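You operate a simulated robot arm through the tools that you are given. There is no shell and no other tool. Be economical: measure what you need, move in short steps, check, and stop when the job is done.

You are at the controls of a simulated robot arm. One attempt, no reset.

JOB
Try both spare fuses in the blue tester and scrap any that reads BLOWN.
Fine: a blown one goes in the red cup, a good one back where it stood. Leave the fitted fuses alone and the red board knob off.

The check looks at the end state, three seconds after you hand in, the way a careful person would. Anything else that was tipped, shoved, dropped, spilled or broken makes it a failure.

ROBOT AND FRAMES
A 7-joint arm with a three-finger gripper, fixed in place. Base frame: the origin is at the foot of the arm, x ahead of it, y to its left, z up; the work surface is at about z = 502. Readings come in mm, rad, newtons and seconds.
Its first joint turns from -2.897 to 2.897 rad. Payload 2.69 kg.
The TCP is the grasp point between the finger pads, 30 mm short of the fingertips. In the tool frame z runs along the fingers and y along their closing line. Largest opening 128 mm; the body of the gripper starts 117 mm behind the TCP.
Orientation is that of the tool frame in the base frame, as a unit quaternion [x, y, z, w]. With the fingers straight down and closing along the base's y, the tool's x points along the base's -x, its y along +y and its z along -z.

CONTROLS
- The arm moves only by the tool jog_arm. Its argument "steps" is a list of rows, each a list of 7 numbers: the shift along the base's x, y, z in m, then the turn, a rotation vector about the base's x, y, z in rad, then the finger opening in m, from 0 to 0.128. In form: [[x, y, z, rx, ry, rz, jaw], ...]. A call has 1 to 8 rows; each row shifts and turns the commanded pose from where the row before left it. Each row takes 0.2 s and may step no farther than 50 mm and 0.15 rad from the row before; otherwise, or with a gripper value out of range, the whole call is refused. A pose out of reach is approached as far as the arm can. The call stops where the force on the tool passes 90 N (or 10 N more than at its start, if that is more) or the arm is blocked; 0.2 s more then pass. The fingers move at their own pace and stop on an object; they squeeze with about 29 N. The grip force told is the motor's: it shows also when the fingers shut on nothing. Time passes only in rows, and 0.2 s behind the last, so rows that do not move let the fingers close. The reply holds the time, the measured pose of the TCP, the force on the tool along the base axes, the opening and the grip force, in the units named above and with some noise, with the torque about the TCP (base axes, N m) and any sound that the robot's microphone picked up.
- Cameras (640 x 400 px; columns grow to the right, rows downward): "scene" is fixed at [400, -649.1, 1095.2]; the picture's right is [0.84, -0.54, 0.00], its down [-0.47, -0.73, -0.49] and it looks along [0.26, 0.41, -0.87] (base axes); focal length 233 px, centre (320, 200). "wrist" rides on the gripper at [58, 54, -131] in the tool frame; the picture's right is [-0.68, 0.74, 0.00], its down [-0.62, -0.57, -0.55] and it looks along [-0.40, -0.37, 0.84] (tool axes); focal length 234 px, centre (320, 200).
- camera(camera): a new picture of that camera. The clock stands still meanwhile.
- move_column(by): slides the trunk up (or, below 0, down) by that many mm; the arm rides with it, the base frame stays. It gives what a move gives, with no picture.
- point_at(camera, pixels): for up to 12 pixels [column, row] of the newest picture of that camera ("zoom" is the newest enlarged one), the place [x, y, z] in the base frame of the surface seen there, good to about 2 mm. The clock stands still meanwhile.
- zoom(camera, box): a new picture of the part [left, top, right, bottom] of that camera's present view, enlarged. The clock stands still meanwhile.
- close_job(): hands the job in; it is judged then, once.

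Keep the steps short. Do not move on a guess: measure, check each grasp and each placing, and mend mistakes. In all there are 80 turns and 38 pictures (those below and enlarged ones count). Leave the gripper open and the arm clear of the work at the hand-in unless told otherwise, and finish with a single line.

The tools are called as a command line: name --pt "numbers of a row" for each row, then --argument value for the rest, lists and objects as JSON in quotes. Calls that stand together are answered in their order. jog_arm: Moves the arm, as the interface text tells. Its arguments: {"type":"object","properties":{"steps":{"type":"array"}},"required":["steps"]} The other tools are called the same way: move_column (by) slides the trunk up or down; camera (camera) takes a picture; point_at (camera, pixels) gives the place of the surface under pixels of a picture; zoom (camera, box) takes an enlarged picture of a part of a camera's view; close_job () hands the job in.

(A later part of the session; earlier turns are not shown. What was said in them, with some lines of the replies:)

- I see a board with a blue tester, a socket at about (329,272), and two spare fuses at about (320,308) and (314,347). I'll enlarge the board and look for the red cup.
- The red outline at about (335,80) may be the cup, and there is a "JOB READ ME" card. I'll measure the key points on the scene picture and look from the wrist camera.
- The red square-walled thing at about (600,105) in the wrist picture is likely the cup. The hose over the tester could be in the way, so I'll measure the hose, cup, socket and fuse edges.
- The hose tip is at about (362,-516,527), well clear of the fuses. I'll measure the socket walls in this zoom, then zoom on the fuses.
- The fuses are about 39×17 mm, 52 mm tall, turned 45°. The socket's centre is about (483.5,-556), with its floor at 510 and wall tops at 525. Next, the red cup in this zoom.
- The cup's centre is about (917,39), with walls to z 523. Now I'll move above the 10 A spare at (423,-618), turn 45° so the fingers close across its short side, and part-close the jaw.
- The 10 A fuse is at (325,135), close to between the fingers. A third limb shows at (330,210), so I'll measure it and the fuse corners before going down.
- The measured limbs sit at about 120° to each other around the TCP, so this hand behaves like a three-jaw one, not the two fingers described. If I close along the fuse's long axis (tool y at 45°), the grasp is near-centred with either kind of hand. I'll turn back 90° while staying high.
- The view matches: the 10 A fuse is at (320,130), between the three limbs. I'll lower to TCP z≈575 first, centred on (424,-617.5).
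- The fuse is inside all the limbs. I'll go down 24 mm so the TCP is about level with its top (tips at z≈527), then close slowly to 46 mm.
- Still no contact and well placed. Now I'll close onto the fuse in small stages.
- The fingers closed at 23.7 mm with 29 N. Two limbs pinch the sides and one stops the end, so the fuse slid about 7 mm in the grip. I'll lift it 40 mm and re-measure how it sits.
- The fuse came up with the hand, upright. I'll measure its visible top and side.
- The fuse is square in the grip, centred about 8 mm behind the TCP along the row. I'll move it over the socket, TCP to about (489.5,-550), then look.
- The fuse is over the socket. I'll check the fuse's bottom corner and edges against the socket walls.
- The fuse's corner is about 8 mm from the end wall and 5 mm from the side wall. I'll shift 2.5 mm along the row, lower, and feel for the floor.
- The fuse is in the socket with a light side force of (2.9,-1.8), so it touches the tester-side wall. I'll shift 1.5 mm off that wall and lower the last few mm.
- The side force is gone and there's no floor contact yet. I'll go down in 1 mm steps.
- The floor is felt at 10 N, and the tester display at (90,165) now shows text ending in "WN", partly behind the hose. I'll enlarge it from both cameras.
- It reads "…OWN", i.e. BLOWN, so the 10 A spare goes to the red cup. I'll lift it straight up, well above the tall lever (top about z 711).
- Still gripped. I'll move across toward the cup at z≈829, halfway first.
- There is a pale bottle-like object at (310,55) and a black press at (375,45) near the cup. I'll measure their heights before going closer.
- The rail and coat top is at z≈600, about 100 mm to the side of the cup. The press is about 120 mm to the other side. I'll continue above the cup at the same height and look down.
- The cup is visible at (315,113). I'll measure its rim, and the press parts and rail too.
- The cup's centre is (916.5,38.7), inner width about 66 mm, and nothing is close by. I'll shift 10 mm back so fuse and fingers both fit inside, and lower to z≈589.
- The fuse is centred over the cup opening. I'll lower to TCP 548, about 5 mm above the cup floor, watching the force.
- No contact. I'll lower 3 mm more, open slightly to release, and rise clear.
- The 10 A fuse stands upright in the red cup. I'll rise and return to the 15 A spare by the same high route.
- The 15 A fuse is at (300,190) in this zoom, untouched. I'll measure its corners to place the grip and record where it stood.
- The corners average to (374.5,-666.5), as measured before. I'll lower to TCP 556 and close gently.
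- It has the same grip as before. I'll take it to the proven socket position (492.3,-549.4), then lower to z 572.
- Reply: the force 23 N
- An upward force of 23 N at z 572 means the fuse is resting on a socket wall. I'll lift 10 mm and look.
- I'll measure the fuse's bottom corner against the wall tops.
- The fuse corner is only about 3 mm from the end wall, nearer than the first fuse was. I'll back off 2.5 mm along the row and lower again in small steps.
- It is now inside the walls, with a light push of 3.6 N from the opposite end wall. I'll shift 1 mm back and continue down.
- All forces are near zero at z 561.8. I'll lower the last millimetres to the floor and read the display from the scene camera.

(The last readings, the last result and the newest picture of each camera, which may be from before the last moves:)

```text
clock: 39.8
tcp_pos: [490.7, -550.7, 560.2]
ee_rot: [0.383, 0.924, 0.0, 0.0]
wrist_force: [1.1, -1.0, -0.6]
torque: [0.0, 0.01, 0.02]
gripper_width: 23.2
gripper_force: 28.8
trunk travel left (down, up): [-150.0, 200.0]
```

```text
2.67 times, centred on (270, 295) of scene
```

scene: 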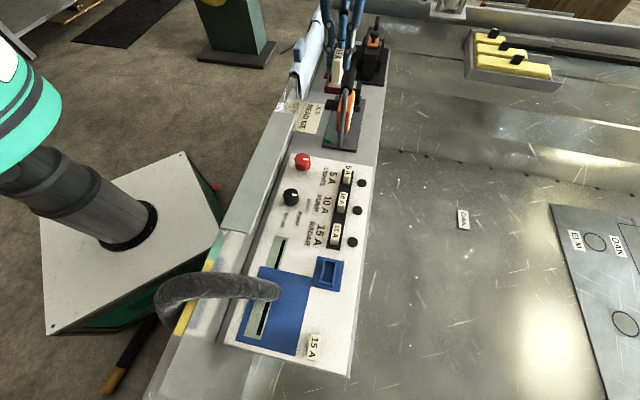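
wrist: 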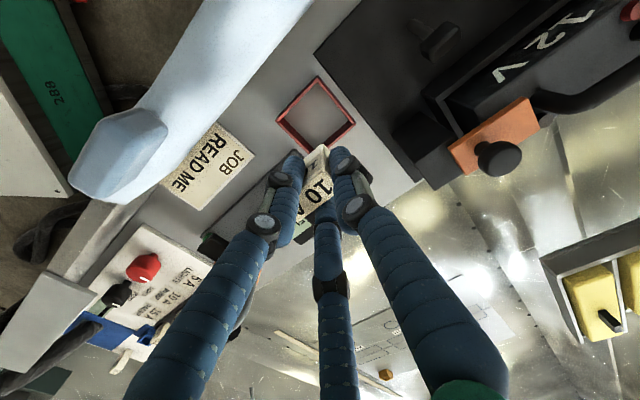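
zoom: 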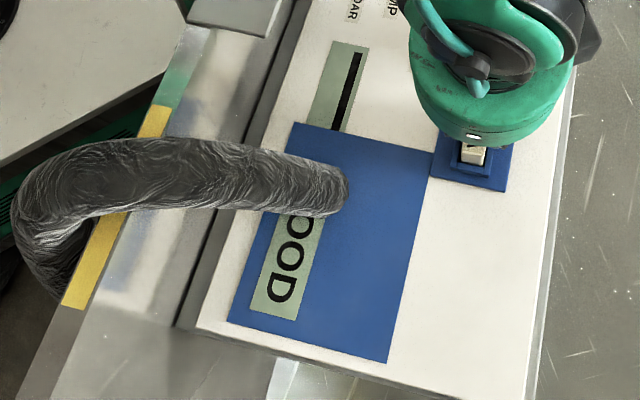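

It reads "…OOD", i.e. GOOD, so the 15 A fuse goes back to its spot at (374.5,-666.5). I'll lift it and carry it back above there, then measure it in the hand.

jog_arm --pt "0 0 0.012 0 0 0 0.02" --pt "0 0 0.025 0 0 0 0.02" --pt "0 0 0.025 0 0 0 0.02" --pt "-0.0278 -0.0276 0 0 0 0 0.02" --pt "-0.0278 -0.0276 0 0 0 0 0.02" --pt "-0.0278 -0.0276 0 0 0 0 0.02" --pt "-0.0279 -0.0275 0 0 0 0 0.02" --pt "0 0 0 0 0 0 0.02"

jog_arm --pt "0 0 -0.03 0 0 0 0.02" --pt "0 0 -0.02 0 0 0 0.02" --pt "0 0 -0.007 0 0 0 0.02" --pt "0 0 0 0 0 0 0.02"

zoom --camera "wrist" --box '[250, 80, 390, 200]'

```text
clock: 41.6
tcp_pos: [376.2, -663.9, 622.1]
ee_rot: [0.382, 0.924, 0.0, 0.0]
wrist_force: [0.4, 0.8, 0.0]
torque: [0.0, -0.02, 0.02]
gripper_width: 22.9
gripper_force: 28.7
trunk travel left (down, up): [-150.0, 200.0]
```

```text
clock: 42.6
tcp_pos: [379.2, -661.6, 563.6]
ee_rot: [0.381, 0.924, 0.0, 0.0]
wrist_force: [0.5, 0.2, -0.5]
torque: [0.01, 0.0, 0.02]
gripper_width: 23.1
gripper_force: 29.3
trunk travel left (down, up): [-150.0, 200.0]
```

```text
3.33 times, centred on (320, 140) of wrist
```

zoom: 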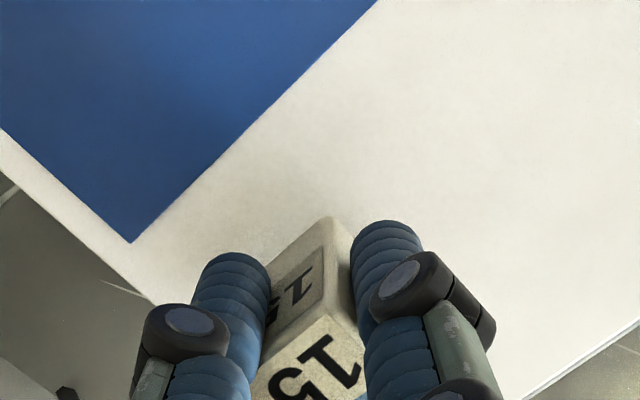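

point_at --camera "zoom" --pixels '[[330, 219], [323, 220], [337, 222], [300, 240], [335, 325], [362, 365], [300, 345], [345, 250], [300, 210], [280, 255]]'

```text
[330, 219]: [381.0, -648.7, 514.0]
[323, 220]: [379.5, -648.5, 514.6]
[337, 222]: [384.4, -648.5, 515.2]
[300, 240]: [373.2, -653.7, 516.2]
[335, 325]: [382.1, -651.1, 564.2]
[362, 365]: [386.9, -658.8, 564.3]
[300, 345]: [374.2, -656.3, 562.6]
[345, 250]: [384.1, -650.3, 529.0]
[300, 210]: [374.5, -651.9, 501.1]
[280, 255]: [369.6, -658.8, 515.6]
```

The fuse is upright, its back corner at (381.5,-648.6) against (383.3,-646.6) originally. I'll correct by 1.5 mm on each axis and lower in small steps until the board is felt.

jog_arm --pt "0.0015 0.0015 0 0 0 0 0.02" --pt "0 0 -0.004 0 0 0 0.02" --pt "0 0 -0.002 0 0 0 0.02" --pt "0 0 -0.001 0 0 0 0.02" --pt "0 0 0 0 0 0 0.02"

```text
clock: 43.8
tcp_pos: [380.5, -659.6, 556.7]
ee_rot: [0.383, 0.924, 0.0, -0.001]
wrist_force: [-0.2, 0.0, -0.7]
torque: [-0.02, 0.02, 0.01]
gripper_width: 23.2
gripper_force: 29.0
trunk travel left (down, up): [-150.0, 200.0]
```

No contact yet. I'll keep going down 1 mm at a time.

jog_arm --pt "0 0 -0.001 0 0 0 0.02" --pt "0 0 -0.001 0 0 0 0.02" --pt "0 0 0 0 0 0 0.02"

```text
clock: 44.6
tcp_pos: [380.4, -659.2, 553.7]
ee_rot: [0.383, 0.924, -0.001, -0.001]
wrist_force: [-0.7, 0.2, -0.5]
torque: [0.0, -0.03, -0.01]
gripper_width: 23.0
gripper_force: 30.0
trunk travel left (down, up): [-150.0, 200.0]
```

jog_arm --pt "0 0 -0.001 0 0 0 0.02" --pt "0 0 0 0 0 0 0.02"

```text
clock: 45.2
tcp_pos: [381.4, -660.0, 554.1]
ee_rot: [0.383, 0.924, 0.0, 0.001]
wrist_force: [0.0, 0.0, -0.2]
torque: [0.02, 0.01, -0.04]
gripper_width: 22.9
gripper_force: 28.6
trunk travel left (down, up): [-150.0, 200.0]
```

Still free, because the fuse rode up a little in the grip at the wall. I'll continue down.

jog_arm --pt "0 0 -0.001 0 0 0 0.02" --pt "0 0 0 0 0 0 0.02"

jog_arm --pt "0 0 -0.001 0 0 0 0.02" --pt "0 0 0 0 0 0 0.02"

```text
clock: 45.8
tcp_pos: [380.9, -658.6, 552.8]
ee_rot: [0.381, 0.924, 0.0, 0.0]
wrist_force: [-0.1, 2.3, 5.5]
torque: [0.07, 0.01, -0.01]
gripper_width: 22.8
gripper_force: 29.0
trunk travel left (down, up): [-150.0, 200.0]
```

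```text
clock: 46.4
tcp_pos: [381.4, -659.9, 553.0]
ee_rot: [0.384, 0.924, -0.001, 0.001]
wrist_force: [-1.5, -0.5, 13.2]
torque: [-0.09, 0.21, -0.02]
gripper_width: 23.2
gripper_force: 28.5
trunk travel left (down, up): [-150.0, 200.0]
```

The board is felt at 13 N. I'll raise 0.5 mm to ease the push, open gradually, then rise straight up and check.

jog_arm --pt "0 0 0.0005 0 0 0 0.02" --pt "0 0 0 0 0 0 0.027" --pt "0 0 0 0 0 0 0.035" --pt "0 0 0 0 0 0 0.05" --pt "0 0 0.02 0 0 0 0.05" --pt "0 0 0.03 0 0 0 0.05" --pt "0 0 0.03 0 0 0 0.05" --pt "0 0 0 0 0 0 0.05"

zoom --camera "wrist" --box '[220, 80, 420, 240]'

```text
clock: 48.2
tcp_pos: [380.3, -659.3, 632.5]
ee_rot: [0.382, 0.924, 0.0, 0.001]
wrist_force: [-1.4, 0.6, -0.1]
torque: [-0.02, 0.0, -0.02]
gripper_width: 50.2
gripper_force: 0.0
trunk travel left (down, up): [-150.0, 200.0]
```

```text
2.50 times, centred on (320, 160) of wrist
```

zoom: 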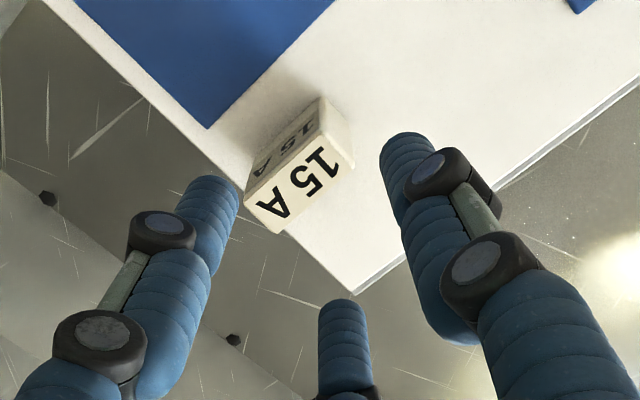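

point_at --camera "zoom" --pixels '[[324, 125], [352, 166], [280, 231], [246, 202], [300, 183], [321, 98]]'

```text
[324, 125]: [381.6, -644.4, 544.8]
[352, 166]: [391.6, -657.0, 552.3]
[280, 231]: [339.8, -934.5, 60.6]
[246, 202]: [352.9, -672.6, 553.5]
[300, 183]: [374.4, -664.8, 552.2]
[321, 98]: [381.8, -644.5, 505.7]
```

The 15 A fuse stands upright within about 2.5 mm of where it was. I'll rise, move the arm clear, open the gripper, and take a final look.

jog_arm --pt "0 0 0.045 0 0 0 0.06" --pt "0 0 0.045 0 0 0 0.08" --pt "0 0 0.045 0 0 0 0.1" --pt "0 0 0.045 0 0 0 0.128" --pt "0.02 0.04 0 0 0 0 0.128" --pt "0.02 0.04 0 0 0 0 0.128" --pt "0.02 0.04 0 0 0 0 0.128" --pt "0.02 0.04 0 0 0 0 0.128"

jog_arm --pt "0.01 0.045 0 0 0 0 0.128" --pt "0.01 0.045 0 0 0 0 0.128" --pt "0 0 0 0 0 0 0.128"

camera --camera "scene"

zoom --camera "scene" --box '[260, 30, 420, 130]'

```text
clock: 50.0
tcp_pos: [461.2, -499.7, 814.6]
ee_rot: [0.382, 0.924, 0.001, 0.0]
wrist_force: [-0.5, 0.4, 1.0]
torque: [0.02, -0.01, 0.02]
gripper_width: 128.0
gripper_force: 0.1
trunk travel left (down, up): [-150.0, 200.0]
```

```text
clock: 50.8
tcp_pos: [484.6, -407.6, 811.7]
ee_rot: [0.382, 0.924, 0.0, 0.0]
wrist_force: [0.6, 0.5, -0.3]
torque: [-0.08, -0.02, 0.02]
gripper_width: 127.8
gripper_force: 0.1
trunk travel left (down, up): [-150.0, 200.0]
```

```text
4 pictures are left
```

scene: 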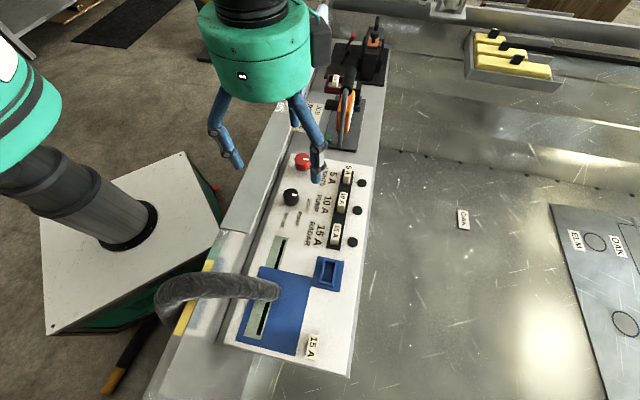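

```text
4.00 times, centred on (340, 80) of scene
```

zoom: 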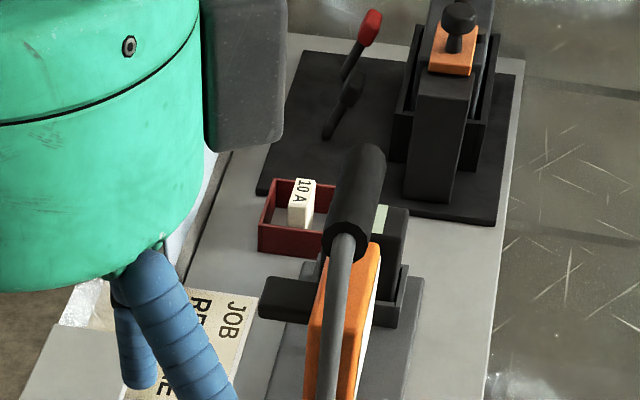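

The 10 A fuse is in the red cup and the 15 A fuse is back in place. The fitted fuses and red knob are unchanged, and the arm is clear with the gripper open. I'm handing in.

close_job

```text
The job is handed in.
```

The 10 A spare read BLOWN and is in the red cup; the 15 A spare read GOOD and is back within about 3 mm of where it stood, with the fitted fuses and red knob untouched.
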